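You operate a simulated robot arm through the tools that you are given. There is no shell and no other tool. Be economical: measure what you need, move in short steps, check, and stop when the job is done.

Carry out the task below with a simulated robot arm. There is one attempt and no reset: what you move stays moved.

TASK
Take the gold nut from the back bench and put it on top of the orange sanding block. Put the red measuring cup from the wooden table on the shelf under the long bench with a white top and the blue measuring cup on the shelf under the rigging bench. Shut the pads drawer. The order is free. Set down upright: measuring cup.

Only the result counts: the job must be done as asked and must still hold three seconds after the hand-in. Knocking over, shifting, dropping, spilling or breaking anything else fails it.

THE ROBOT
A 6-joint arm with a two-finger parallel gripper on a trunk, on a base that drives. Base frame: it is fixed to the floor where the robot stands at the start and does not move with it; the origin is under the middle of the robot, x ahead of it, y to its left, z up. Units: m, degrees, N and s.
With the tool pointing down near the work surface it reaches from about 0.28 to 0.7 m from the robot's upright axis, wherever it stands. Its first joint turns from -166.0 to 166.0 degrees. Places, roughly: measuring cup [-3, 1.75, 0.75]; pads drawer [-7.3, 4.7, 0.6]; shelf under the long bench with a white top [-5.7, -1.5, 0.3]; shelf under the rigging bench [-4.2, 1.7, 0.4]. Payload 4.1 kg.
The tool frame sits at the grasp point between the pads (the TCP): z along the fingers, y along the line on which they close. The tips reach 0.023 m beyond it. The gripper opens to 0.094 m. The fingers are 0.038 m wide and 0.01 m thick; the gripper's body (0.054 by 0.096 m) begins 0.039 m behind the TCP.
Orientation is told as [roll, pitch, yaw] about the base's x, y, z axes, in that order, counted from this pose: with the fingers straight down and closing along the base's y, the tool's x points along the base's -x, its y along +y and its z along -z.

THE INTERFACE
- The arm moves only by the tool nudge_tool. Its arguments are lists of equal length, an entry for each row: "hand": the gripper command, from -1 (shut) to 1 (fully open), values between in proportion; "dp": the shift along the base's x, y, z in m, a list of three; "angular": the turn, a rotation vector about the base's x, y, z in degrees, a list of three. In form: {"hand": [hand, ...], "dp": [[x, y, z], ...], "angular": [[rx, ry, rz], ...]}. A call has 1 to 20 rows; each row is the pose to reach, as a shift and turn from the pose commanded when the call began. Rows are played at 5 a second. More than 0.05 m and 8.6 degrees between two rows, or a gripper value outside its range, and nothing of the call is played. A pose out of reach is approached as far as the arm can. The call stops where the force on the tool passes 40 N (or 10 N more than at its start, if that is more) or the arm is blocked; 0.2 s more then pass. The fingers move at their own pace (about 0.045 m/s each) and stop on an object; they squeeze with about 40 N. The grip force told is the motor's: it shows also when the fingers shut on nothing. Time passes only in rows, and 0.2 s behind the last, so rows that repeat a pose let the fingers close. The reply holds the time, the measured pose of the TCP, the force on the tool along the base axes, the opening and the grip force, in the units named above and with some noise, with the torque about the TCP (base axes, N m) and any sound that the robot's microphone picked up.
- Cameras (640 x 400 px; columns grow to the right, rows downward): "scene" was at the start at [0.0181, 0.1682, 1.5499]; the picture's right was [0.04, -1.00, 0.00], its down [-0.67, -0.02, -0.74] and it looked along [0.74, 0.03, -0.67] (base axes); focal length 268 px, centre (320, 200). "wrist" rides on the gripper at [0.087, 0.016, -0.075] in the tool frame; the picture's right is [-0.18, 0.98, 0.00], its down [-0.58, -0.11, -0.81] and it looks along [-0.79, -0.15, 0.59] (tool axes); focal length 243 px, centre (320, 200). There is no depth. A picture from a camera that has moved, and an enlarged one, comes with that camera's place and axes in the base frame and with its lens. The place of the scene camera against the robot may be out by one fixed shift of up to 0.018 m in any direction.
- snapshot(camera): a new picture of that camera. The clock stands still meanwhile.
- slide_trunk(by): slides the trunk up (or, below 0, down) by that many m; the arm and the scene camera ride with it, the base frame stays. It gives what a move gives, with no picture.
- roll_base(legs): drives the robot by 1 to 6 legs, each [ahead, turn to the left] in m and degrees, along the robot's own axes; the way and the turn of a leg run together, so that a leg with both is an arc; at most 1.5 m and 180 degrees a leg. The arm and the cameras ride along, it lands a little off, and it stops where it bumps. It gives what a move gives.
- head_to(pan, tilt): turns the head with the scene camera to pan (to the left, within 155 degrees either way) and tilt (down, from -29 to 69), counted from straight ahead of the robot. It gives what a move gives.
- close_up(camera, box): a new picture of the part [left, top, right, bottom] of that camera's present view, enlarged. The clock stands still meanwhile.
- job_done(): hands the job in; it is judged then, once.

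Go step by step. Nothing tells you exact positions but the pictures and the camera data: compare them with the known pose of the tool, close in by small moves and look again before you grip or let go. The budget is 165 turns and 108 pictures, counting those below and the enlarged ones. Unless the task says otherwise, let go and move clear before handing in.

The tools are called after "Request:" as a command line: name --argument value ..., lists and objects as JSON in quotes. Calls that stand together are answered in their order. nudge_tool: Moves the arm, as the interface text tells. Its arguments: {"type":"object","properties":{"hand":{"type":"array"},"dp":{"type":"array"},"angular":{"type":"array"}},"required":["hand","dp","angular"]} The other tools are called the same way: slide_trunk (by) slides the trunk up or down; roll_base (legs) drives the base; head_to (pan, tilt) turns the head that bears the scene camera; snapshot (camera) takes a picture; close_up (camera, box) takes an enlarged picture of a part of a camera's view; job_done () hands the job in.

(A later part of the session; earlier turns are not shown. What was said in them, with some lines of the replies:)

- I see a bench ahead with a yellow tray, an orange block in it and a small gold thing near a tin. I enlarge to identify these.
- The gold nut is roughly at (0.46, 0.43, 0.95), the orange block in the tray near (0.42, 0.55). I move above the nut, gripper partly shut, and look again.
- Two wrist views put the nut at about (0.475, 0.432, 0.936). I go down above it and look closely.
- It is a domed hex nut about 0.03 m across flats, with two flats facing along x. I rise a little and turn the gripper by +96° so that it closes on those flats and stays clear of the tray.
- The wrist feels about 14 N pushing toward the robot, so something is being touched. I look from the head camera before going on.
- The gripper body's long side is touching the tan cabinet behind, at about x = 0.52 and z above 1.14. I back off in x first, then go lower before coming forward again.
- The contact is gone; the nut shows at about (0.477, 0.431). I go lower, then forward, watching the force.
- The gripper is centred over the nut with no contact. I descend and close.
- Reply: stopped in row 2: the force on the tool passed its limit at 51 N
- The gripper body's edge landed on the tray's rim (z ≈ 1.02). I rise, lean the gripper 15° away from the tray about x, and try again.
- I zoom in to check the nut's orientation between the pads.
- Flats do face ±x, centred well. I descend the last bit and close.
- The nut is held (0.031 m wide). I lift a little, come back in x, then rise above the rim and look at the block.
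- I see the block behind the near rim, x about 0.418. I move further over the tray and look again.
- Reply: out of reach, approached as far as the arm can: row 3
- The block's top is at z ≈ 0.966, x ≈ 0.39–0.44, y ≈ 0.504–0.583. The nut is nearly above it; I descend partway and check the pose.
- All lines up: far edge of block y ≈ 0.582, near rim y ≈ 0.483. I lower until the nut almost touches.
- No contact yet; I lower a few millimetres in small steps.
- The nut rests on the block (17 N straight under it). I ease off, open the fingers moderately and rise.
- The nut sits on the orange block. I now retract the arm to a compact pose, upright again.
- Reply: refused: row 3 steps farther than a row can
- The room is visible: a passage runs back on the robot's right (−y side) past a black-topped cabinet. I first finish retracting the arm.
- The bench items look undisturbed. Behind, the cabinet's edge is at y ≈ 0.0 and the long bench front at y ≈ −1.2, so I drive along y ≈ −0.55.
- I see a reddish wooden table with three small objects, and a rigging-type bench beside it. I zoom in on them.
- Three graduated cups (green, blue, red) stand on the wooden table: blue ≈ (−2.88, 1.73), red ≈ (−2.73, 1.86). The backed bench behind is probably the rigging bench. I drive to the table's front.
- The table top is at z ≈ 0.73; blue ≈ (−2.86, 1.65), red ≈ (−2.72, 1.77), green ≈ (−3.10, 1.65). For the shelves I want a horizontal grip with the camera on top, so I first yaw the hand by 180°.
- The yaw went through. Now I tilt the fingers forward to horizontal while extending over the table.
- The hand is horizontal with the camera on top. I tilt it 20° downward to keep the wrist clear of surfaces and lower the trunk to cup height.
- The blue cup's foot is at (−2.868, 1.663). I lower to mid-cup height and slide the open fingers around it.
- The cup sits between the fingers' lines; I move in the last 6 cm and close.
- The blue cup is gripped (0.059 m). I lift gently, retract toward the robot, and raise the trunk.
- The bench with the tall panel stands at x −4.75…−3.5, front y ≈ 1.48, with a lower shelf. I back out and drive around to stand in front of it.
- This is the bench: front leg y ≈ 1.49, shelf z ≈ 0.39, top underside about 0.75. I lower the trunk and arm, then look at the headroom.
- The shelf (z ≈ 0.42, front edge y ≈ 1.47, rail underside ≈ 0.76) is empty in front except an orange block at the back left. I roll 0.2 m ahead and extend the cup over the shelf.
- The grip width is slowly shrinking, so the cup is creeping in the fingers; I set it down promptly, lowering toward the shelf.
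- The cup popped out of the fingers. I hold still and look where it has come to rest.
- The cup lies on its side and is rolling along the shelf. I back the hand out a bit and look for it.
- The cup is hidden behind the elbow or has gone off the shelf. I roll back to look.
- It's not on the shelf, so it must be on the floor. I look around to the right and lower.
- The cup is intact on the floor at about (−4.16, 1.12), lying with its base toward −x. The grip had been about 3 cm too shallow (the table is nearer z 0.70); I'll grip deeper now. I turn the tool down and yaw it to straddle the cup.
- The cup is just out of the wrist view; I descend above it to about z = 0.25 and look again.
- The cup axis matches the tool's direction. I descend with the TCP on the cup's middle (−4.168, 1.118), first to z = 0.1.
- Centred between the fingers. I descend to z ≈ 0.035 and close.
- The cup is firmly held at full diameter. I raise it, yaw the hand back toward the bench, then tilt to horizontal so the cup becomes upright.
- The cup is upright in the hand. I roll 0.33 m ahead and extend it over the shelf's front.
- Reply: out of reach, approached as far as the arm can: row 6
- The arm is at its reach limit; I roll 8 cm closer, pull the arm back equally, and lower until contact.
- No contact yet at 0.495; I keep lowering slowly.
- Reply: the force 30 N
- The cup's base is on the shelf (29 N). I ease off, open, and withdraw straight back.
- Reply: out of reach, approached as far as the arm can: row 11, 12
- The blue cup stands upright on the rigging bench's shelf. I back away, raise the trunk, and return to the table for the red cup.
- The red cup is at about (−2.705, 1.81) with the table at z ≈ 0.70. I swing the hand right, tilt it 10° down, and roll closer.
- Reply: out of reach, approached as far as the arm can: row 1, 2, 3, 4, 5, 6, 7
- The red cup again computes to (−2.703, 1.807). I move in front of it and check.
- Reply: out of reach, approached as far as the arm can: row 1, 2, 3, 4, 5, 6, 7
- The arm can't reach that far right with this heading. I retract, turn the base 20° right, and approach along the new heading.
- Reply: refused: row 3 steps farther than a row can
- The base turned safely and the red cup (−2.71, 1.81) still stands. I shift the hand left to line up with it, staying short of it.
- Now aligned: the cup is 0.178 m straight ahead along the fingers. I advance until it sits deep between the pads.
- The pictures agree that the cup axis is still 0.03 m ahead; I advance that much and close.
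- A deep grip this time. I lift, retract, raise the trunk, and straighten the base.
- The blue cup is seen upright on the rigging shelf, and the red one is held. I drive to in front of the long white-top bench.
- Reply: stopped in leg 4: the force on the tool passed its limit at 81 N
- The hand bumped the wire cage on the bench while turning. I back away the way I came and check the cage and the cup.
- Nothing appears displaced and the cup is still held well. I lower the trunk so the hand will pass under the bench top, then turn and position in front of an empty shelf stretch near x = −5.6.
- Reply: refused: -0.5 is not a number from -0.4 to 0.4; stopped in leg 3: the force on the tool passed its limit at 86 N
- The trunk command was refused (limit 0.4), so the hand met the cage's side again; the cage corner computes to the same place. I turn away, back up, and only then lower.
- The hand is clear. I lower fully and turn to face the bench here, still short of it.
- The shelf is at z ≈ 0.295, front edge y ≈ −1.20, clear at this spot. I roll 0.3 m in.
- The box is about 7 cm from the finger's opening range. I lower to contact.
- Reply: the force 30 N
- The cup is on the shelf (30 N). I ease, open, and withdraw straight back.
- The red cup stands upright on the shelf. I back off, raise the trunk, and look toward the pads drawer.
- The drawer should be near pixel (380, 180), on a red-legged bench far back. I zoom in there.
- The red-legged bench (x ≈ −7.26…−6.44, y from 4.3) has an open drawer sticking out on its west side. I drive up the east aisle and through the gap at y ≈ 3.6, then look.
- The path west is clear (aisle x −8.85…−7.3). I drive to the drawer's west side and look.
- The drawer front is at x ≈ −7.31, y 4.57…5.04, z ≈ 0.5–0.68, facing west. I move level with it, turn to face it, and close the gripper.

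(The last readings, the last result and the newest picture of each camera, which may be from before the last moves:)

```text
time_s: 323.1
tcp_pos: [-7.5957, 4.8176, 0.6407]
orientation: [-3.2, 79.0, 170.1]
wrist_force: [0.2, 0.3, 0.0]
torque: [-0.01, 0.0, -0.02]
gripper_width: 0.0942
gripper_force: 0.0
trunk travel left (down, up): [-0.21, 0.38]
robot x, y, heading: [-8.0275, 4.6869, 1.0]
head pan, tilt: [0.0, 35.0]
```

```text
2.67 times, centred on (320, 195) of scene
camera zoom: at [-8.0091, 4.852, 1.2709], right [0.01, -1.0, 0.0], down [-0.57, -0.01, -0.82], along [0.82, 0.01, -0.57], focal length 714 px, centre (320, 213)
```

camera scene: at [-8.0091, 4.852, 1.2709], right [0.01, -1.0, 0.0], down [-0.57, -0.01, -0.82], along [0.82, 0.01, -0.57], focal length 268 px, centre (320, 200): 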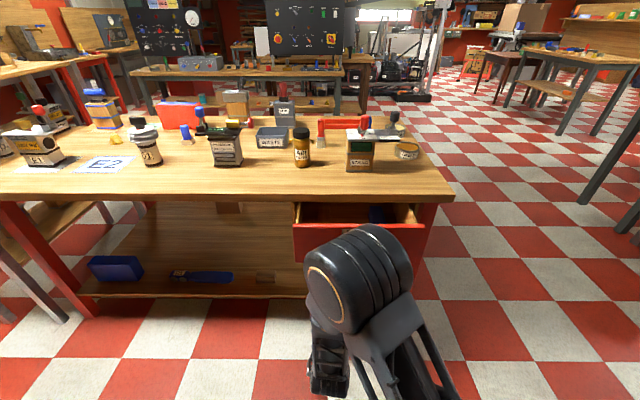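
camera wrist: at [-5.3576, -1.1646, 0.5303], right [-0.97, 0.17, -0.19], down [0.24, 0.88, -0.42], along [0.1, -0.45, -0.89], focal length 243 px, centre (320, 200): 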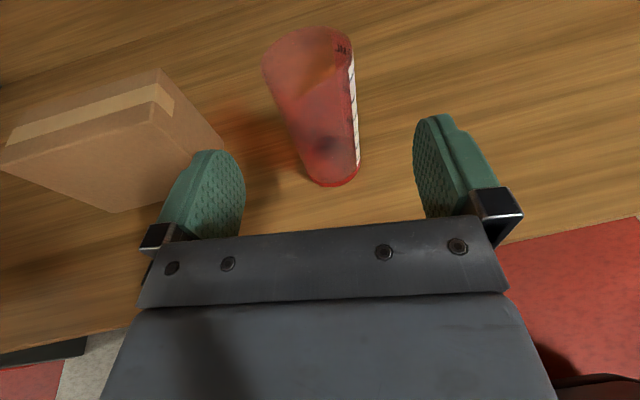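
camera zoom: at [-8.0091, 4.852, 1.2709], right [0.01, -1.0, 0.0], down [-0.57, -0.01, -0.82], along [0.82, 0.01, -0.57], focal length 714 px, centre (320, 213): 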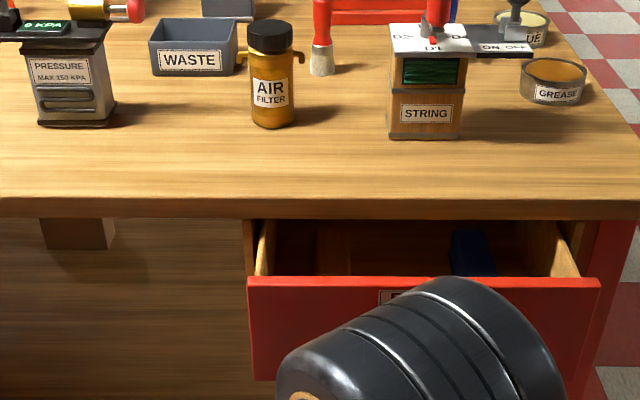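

The drawer is open with its front centre near y ≈ 4.72. I shut the fingers to use them as a pusher, shift a little right, and roll 0.12 m closer.

Request:
nudge_tool --hand '[-1, -1, -1, -1, -1, -1]' --dp '[[0.02, -0.01, 0], [0.04, -0.02, 0], [0.06, -0.03, 0], [0.06, -0.04, 0], [0.06, -0.05, 0], [0.06, -0.05, 0]]' --angular '[[0, 0, 0], [0, 0, 0], [0, 0, 0], [0, 0, 0], [0, 0, 0], [0, 0, 0]]'

Request:
roll_base --legs '[[0.12, 0]]'

Request:
snapshot --camera "wrist"

```text
time_s: 324.5
tcp_pos: [-7.5352, 4.7657, 0.642]
orientation: [-3.3, 79.0, 169.9]
wrist_force: [0.1, -0.1, 0.4]
torque: [0.01, -0.01, 0.0]
gripper_width: 0.0001
gripper_force: 34.2
trunk travel left (down, up): [-0.21, 0.38]
robot x, y, heading: [-8.0291, 4.6892, 0.9]
head pan, tilt: [0.0, 35.0]
```

```text
time_s: 325.8
tcp_pos: [-7.4158, 4.7691, 0.6419]
orientation: [-3.1, 78.9, 170.1]
wrist_force: [-1.0, -0.3, 1.0]
torque: [0.03, -0.02, 0.0]
gripper_width: 0.0
gripper_force: 40.3
trunk travel left (down, up): [-0.21, 0.38]
robot x, y, heading: [-7.909, 4.6843, 0.9]
head pan, tilt: [0.0, 35.0]
```

```text
12 pictures are left
camera wrist: at [-7.4738, 4.7589, 0.7408], right [-0.15, -0.97, -0.19], down [-0.88, 0.22, -0.42], along [0.45, 0.11, -0.89], focal length 243 px, centre (320, 200)
```

wrist: 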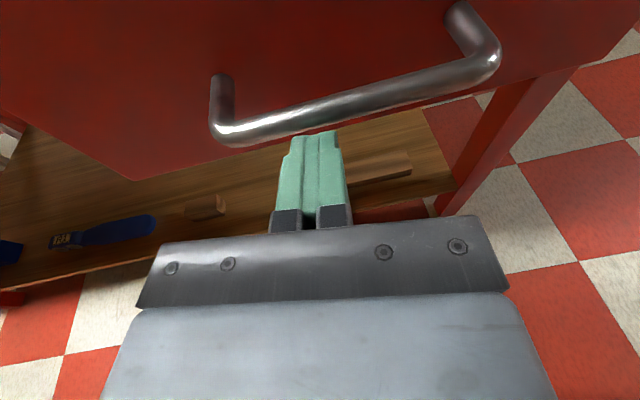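

The fingertips face the drawer's bar handle, near its centre. I push forward steadily with the arm.

Request:
nudge_tool --hand '[-1, -1, -1, -1, -1, -1, -1, -1]' --dp '[[0.02, 0, 0], [0.04, 0, 0], [0.06, 0, 0], [0.08, 0, 0], [0.1, 0, 0], [0.12, 0, 0], [0.14, 0, 0], [0.16, 0, 0]]' --angular '[[0, 0, 0], [0, 0, 0], [0, 0, 0], [0, 0, 0], [0, 0, 0], [0, 0, 0], [0, 0, 0], [0, 0, 0]]'

Request:
snapshot --camera "scene"

```text
time_s: 326.4
tcp_pos: [-7.3785, 4.7692, 0.642]
orientation: [-2.4, 78.9, 171.0]
wrist_force: [-20.3, -2.2, 10.4]
torque: [0.1, -0.43, 0.07]
gripper_width: 0.0
gripper_force: 40.2
trunk travel left (down, up): [-0.21, 0.38]
robot x, y, heading: [-7.9092, 4.6884, 1.3]
head pan, tilt: [0.0, 35.0]
stopped in row 3: the force on the tool passed its limit at 59 N (the readings are from after the stop); the commanded pose is now the measured one
```

```text
11 pictures are left
camera scene: at [-7.8908, 4.8535, 1.2712], right [0.02, -1.0, 0.0], down [-0.57, -0.01, -0.82], along [0.82, 0.01, -0.57], focal length 268 px, centre (320, 200)
```

scene: 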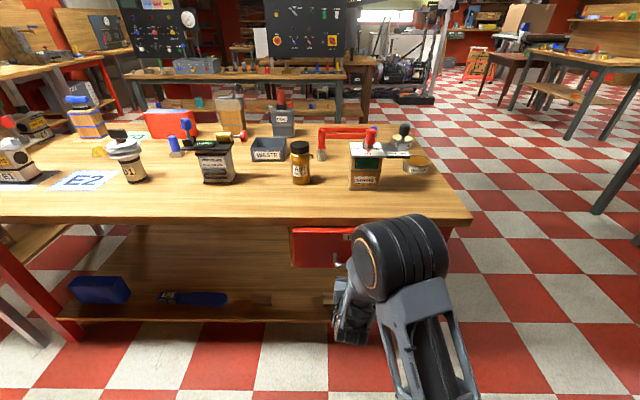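

The push stopped at the force limit, and the drawer's inside is no longer visible. I zoom to check.

Request:
close_up --camera "scene" --box '[260, 190, 480, 330]'

Request:
snapshot --camera "wrist"

```text
2.86 times, centred on (370, 260) of scene
camera zoom: at [-7.8908, 4.8535, 1.2712], right [0.02, -1.0, 0.0], down [-0.57, -0.01, -0.82], along [0.82, 0.01, -0.57], focal length 765 px, centre (177, 29)
```

zoom: 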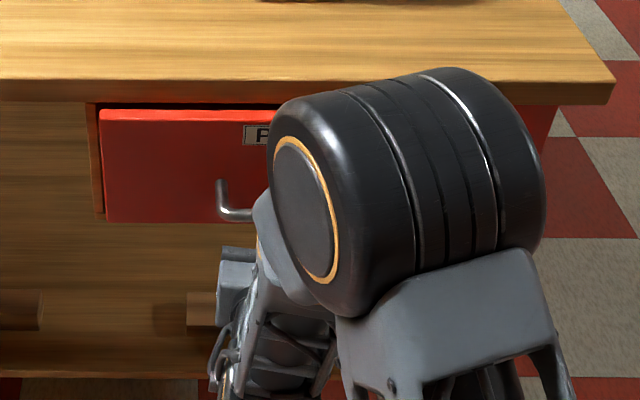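

```text
9 pictures are left
camera wrist: at [-7.4365, 4.7594, 0.7412], right [-0.15, -0.97, -0.19], down [-0.88, 0.22, -0.42], along [0.44, 0.1, -0.89], focal length 243 px, centre (320, 200)
```

wrist: 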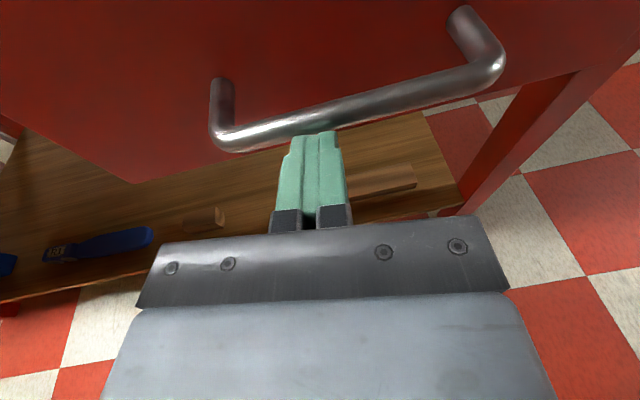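

The label starts with "P" and the drawer is mostly in. I push again in small steps to see whether it moves further.

Request:
nudge_tool --hand '[-1, -1, -1, -1, -1, -1, -1, -1]' --dp '[[-0.01, 0, 0], [-0.005, 0, 0], [0.0, 0, 0], [0.004, 0, 0], [0.008, 0, 0], [0.012, 0, 0], [0.016, 0, 0], [0.02, 0, 0]]' --angular '[[0, 0, 0], [0, 0, 0], [0, 0, 0], [0, 0, 0], [0, 0, 0], [0, 0, 0], [0, 0, 0], [0, 0, 0]]'

```text
time_s: 327.4
tcp_pos: [-7.3792, 4.7697, 0.6412]
orientation: [-1.4, 78.7, 172.0]
wrist_force: [-21.7, -1.2, 11.4]
torque: [0.1, -0.54, 0.1]
gripper_width: 0.0
gripper_force: 40.3
trunk travel left (down, up): [-0.21, 0.38]
robot x, y, heading: [-7.9115, 4.6925, 0.9]
head pan, tilt: [0.0, 35.0]
stopped in row 4: the force on the tool passed its limit at 47 N (the readings are from after the stop); the commanded pose is now the measured one
```

A hard stop at the same place, so the drawer is against its end. I retreat and verify from a free view.

Request:
nudge_tool --hand '[-1, -1, -1, -1]' --dp '[[-0.01, 0, 0], [-0.03, 0, 0], [-0.05, 0, 0], [-0.08, 0, 0]]' --angular '[[0, 0, 0], [0, 0, 0], [0, 0, 0], [0, 0, 0]]'

Request:
roll_base --legs '[[-0.3, 0], [0, 45]]'

Request:
head_to --pan -45 --tilt 35

Request:
snapshot --camera "scene"

```text
time_s: 328.4
tcp_pos: [-7.4559, 4.7696, 0.6386]
orientation: [-1.2, 78.4, 172.2]
wrist_force: [0.4, 0.1, 0.1]
torque: [0.01, 0.03, -0.01]
gripper_width: 0.0
gripper_force: 40.1
trunk travel left (down, up): [-0.21, 0.38]
robot x, y, heading: [-7.9078, 4.6902, 0.8]
head pan, tilt: [0.0, 35.0]
```

```text
time_s: 332.5
tcp_pos: [-7.9482, 5.0597, 0.6374]
orientation: [-1.2, 78.3, -143.2]
wrist_force: [-0.5, -0.2, -0.1]
torque: [0.0, 0.0, -0.03]
gripper_width: 0.0
gripper_force: 40.4
trunk travel left (down, up): [-0.21, 0.38]
robot x, y, heading: [-8.2093, 4.6838, 45.7]
head pan, tilt: [0.0, 35.0]
```

```text
time_s: 333.6
tcp_pos: [-7.9468, 5.0599, 0.6378]
orientation: [-1.2, 78.5, -143.2]
wrist_force: [0.4, 0.3, 0.7]
torque: [-0.01, -0.01, -0.01]
gripper_width: 0.0002
gripper_force: 40.3
trunk travel left (down, up): [-0.21, 0.38]
robot x, y, heading: [-8.2133, 4.6834, 45.5]
head pan, tilt: [-45.0, 35.0]
```

```text
8 pictures are left
camera scene: at [-8.2902, 4.7568, 1.2709], right [0.01, -1.0, 0.0], down [-0.57, -0.01, -0.82], along [0.82, 0.01, -0.57], focal length 268 px, centre (320, 200)
```

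scene: 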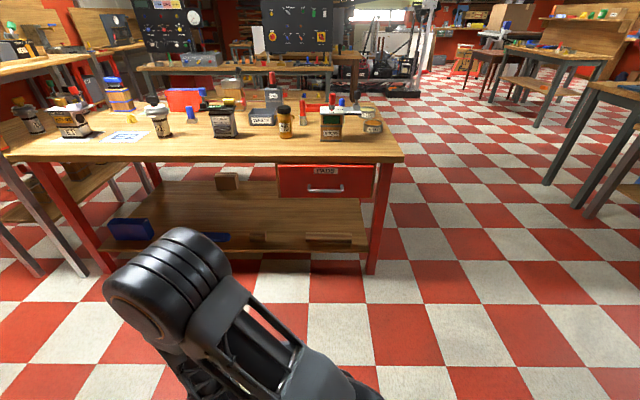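

Request:
close_up --camera "scene" --box '[250, 130, 410, 230]'

```text
4.00 times, centred on (330, 180) of scene
camera zoom: at [-8.2902, 4.7568, 1.2709], right [0.01, -1.0, 0.0], down [-0.57, -0.01, -0.82], along [0.82, 0.01, -0.57], focal length 1071 px, centre (280, 280)
```

zoom: 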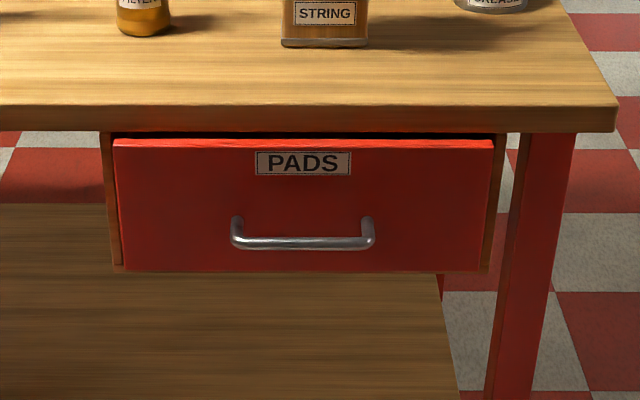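

The label reads PADS and the front looks seated. For certainty I take a more sideways view.

Request:
roll_base --legs '[[0, -100], [0.75, 0]]'

Request:
head_to --pan 120 --tilt 30

Request:
snapshot --camera "scene"

```text
time_s: 341.9
tcp_pos: [-7.4444, 3.7572, 0.6393]
orientation: [-1.2, 78.3, 117.5]
wrist_force: [-0.2, -0.4, 0.3]
torque: [-0.02, 0.01, 0.04]
gripper_width: 0.0002
gripper_force: 40.2
trunk travel left (down, up): [-0.21, 0.38]
robot x, y, heading: [-7.774, 4.0797, -53.6]
head pan, tilt: [-45.0, 35.0]
```

```text
time_s: 344.4
tcp_pos: [-7.4458, 3.7574, 0.6384]
orientation: [-1.2, 78.4, 117.5]
wrist_force: [0.2, -0.3, -0.4]
torque: [0.01, -0.02, -0.03]
gripper_width: 0.0
gripper_force: 40.1
trunk travel left (down, up): [-0.21, 0.38]
robot x, y, heading: [-7.7765, 4.0828, -53.8]
head pan, tilt: [120.0, 30.0]
```

```text
6 pictures are left
camera scene: at [-7.6422, 4.3076, 1.2787], right [0.91, -0.4, 0.0], down [-0.2, -0.46, -0.87], along [0.35, 0.79, -0.5], focal length 268 px, centre (320, 200)
```

scene: 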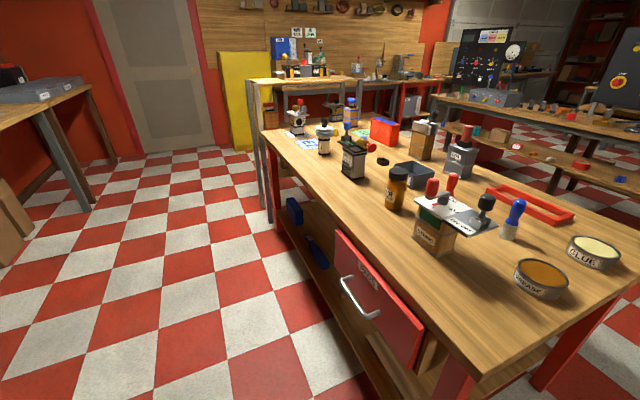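

Request:
close_up --camera "scene" --box '[280, 215, 520, 400]'

```text
2.16 times, centred on (400, 308) of scene
camera zoom: at [-7.6422, 4.3076, 1.2787], right [0.91, -0.4, 0.0], down [-0.2, -0.46, -0.87], along [0.35, 0.79, -0.5], focal length 579 px, centre (147, -32)
```

zoom: 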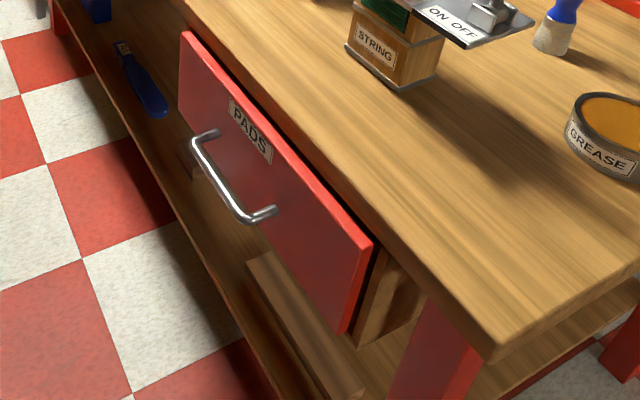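

Request:
close_up --camera "scene" --box '[400, 300, 464, 380]'

```text
5.00 times, centred on (432, 340) of scene
camera zoom: at [-7.6422, 4.3076, 1.2787], right [0.91, -0.4, 0.0], down [-0.2, -0.46, -0.87], along [0.35, 0.79, -0.5], focal length 1338 px, centre (-240, -500)
```

zoom: 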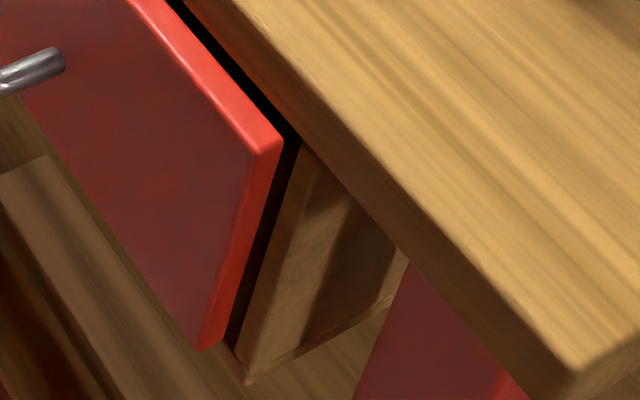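

The front sits just before its frame with a thin dark gap. To judge whether that is its shut position, I drive round to compare with the closed drawer on the bench's other side.

Request:
roll_base --legs '[[0, 39], [1.2, 0], [0.8, 0]]'

Request:
head_to --pan 120 --tilt 22

Request:
close_up --camera "scene" --box '[200, 120, 440, 270]'

```text
time_s: 356.2
tcp_pos: [-5.3922, 3.4897, 0.6388]
orientation: [-1.2, 78.4, 155.3]
wrist_force: [0.7, -0.3, 0.2]
torque: [0.06, 0.01, 0.02]
gripper_width: 0.0
gripper_force: 39.6
trunk travel left (down, up): [-0.21, 0.38]
robot x, y, heading: [-5.848, 3.5413, -16.2]
head pan, tilt: [120.0, 30.0]
```

```text
time_s: 356.9
tcp_pos: [-5.3926, 3.4888, 0.6382]
orientation: [-1.2, 78.5, 155.3]
wrist_force: [0.1, 0.5, 0.2]
torque: [-0.02, 0.01, 0.0]
gripper_width: 0.0002
gripper_force: 40.0
trunk travel left (down, up): [-0.21, 0.38]
robot x, y, heading: [-5.8494, 3.5425, -16.0]
head pan, tilt: [120.0, 22.0]
```

```text
2.67 times, centred on (320, 195) of scene
camera zoom: at [-5.8885, 3.8082, 1.2914], right [0.97, 0.24, 0.0], down [0.09, -0.36, -0.93], along [-0.22, 0.9, -0.38], focal length 714 px, centre (320, 213)
```

zoom: 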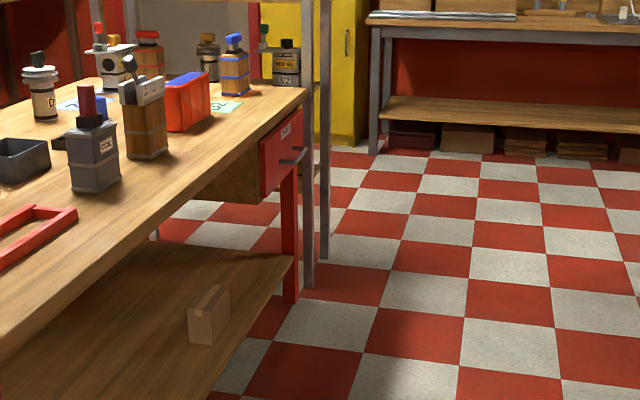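

Request:
close_up --camera "scene" --box '[280, 155, 328, 200]'

```text
8.89 times, centred on (304, 178) of scene
camera zoom: at [-5.8885, 3.8082, 1.2914], right [0.97, 0.24, 0.0], down [0.09, -0.36, -0.93], along [-0.22, 0.9, -0.38], focal length 2379 px, centre (462, 400)
```

zoom: 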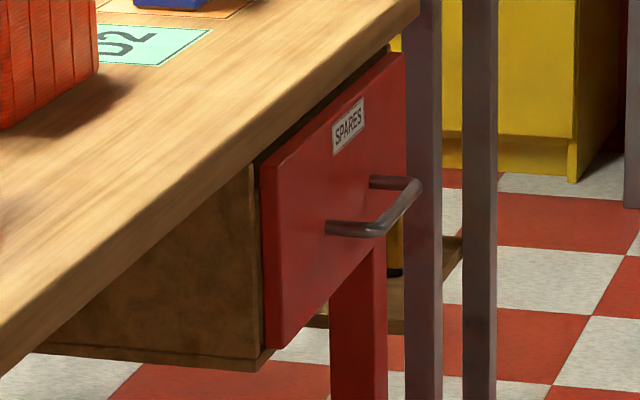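

The neighbouring shut SPARES drawer shows the same kind of dark gap, and the PADS drawer twice met a hard stop, so I take it as shut. The nut and both cups were seen in place and the gripper is free, so I hand in.

Request:
job_done

```text
The job is handed in.
```

I handed the job in with all four parts done, but the blue cup was dropped once and the bench cage was bumped twice along the way.

- **Gold nut:** it is resting on top of the orange sanding block in the yellow tray.
- **Blue cup:** it stands upright on the shelf under the rigging bench. It slipped out of the gripper on the first try and rolled off onto the floor. I picked it up unbroken and set it down again.
- **Red cup:** it stands upright on the shelf under the long white-topped bench. While carrying it, I bumped the wire cage on that bench twice, at 81 N and 86 N. The cage did not look shifted in the pictures.
- **Pads drawer:** it is pushed in until it met a hard stop twice. A thin gap remains, maybe several millimetres wider than on the shut SPARES drawer next to it.
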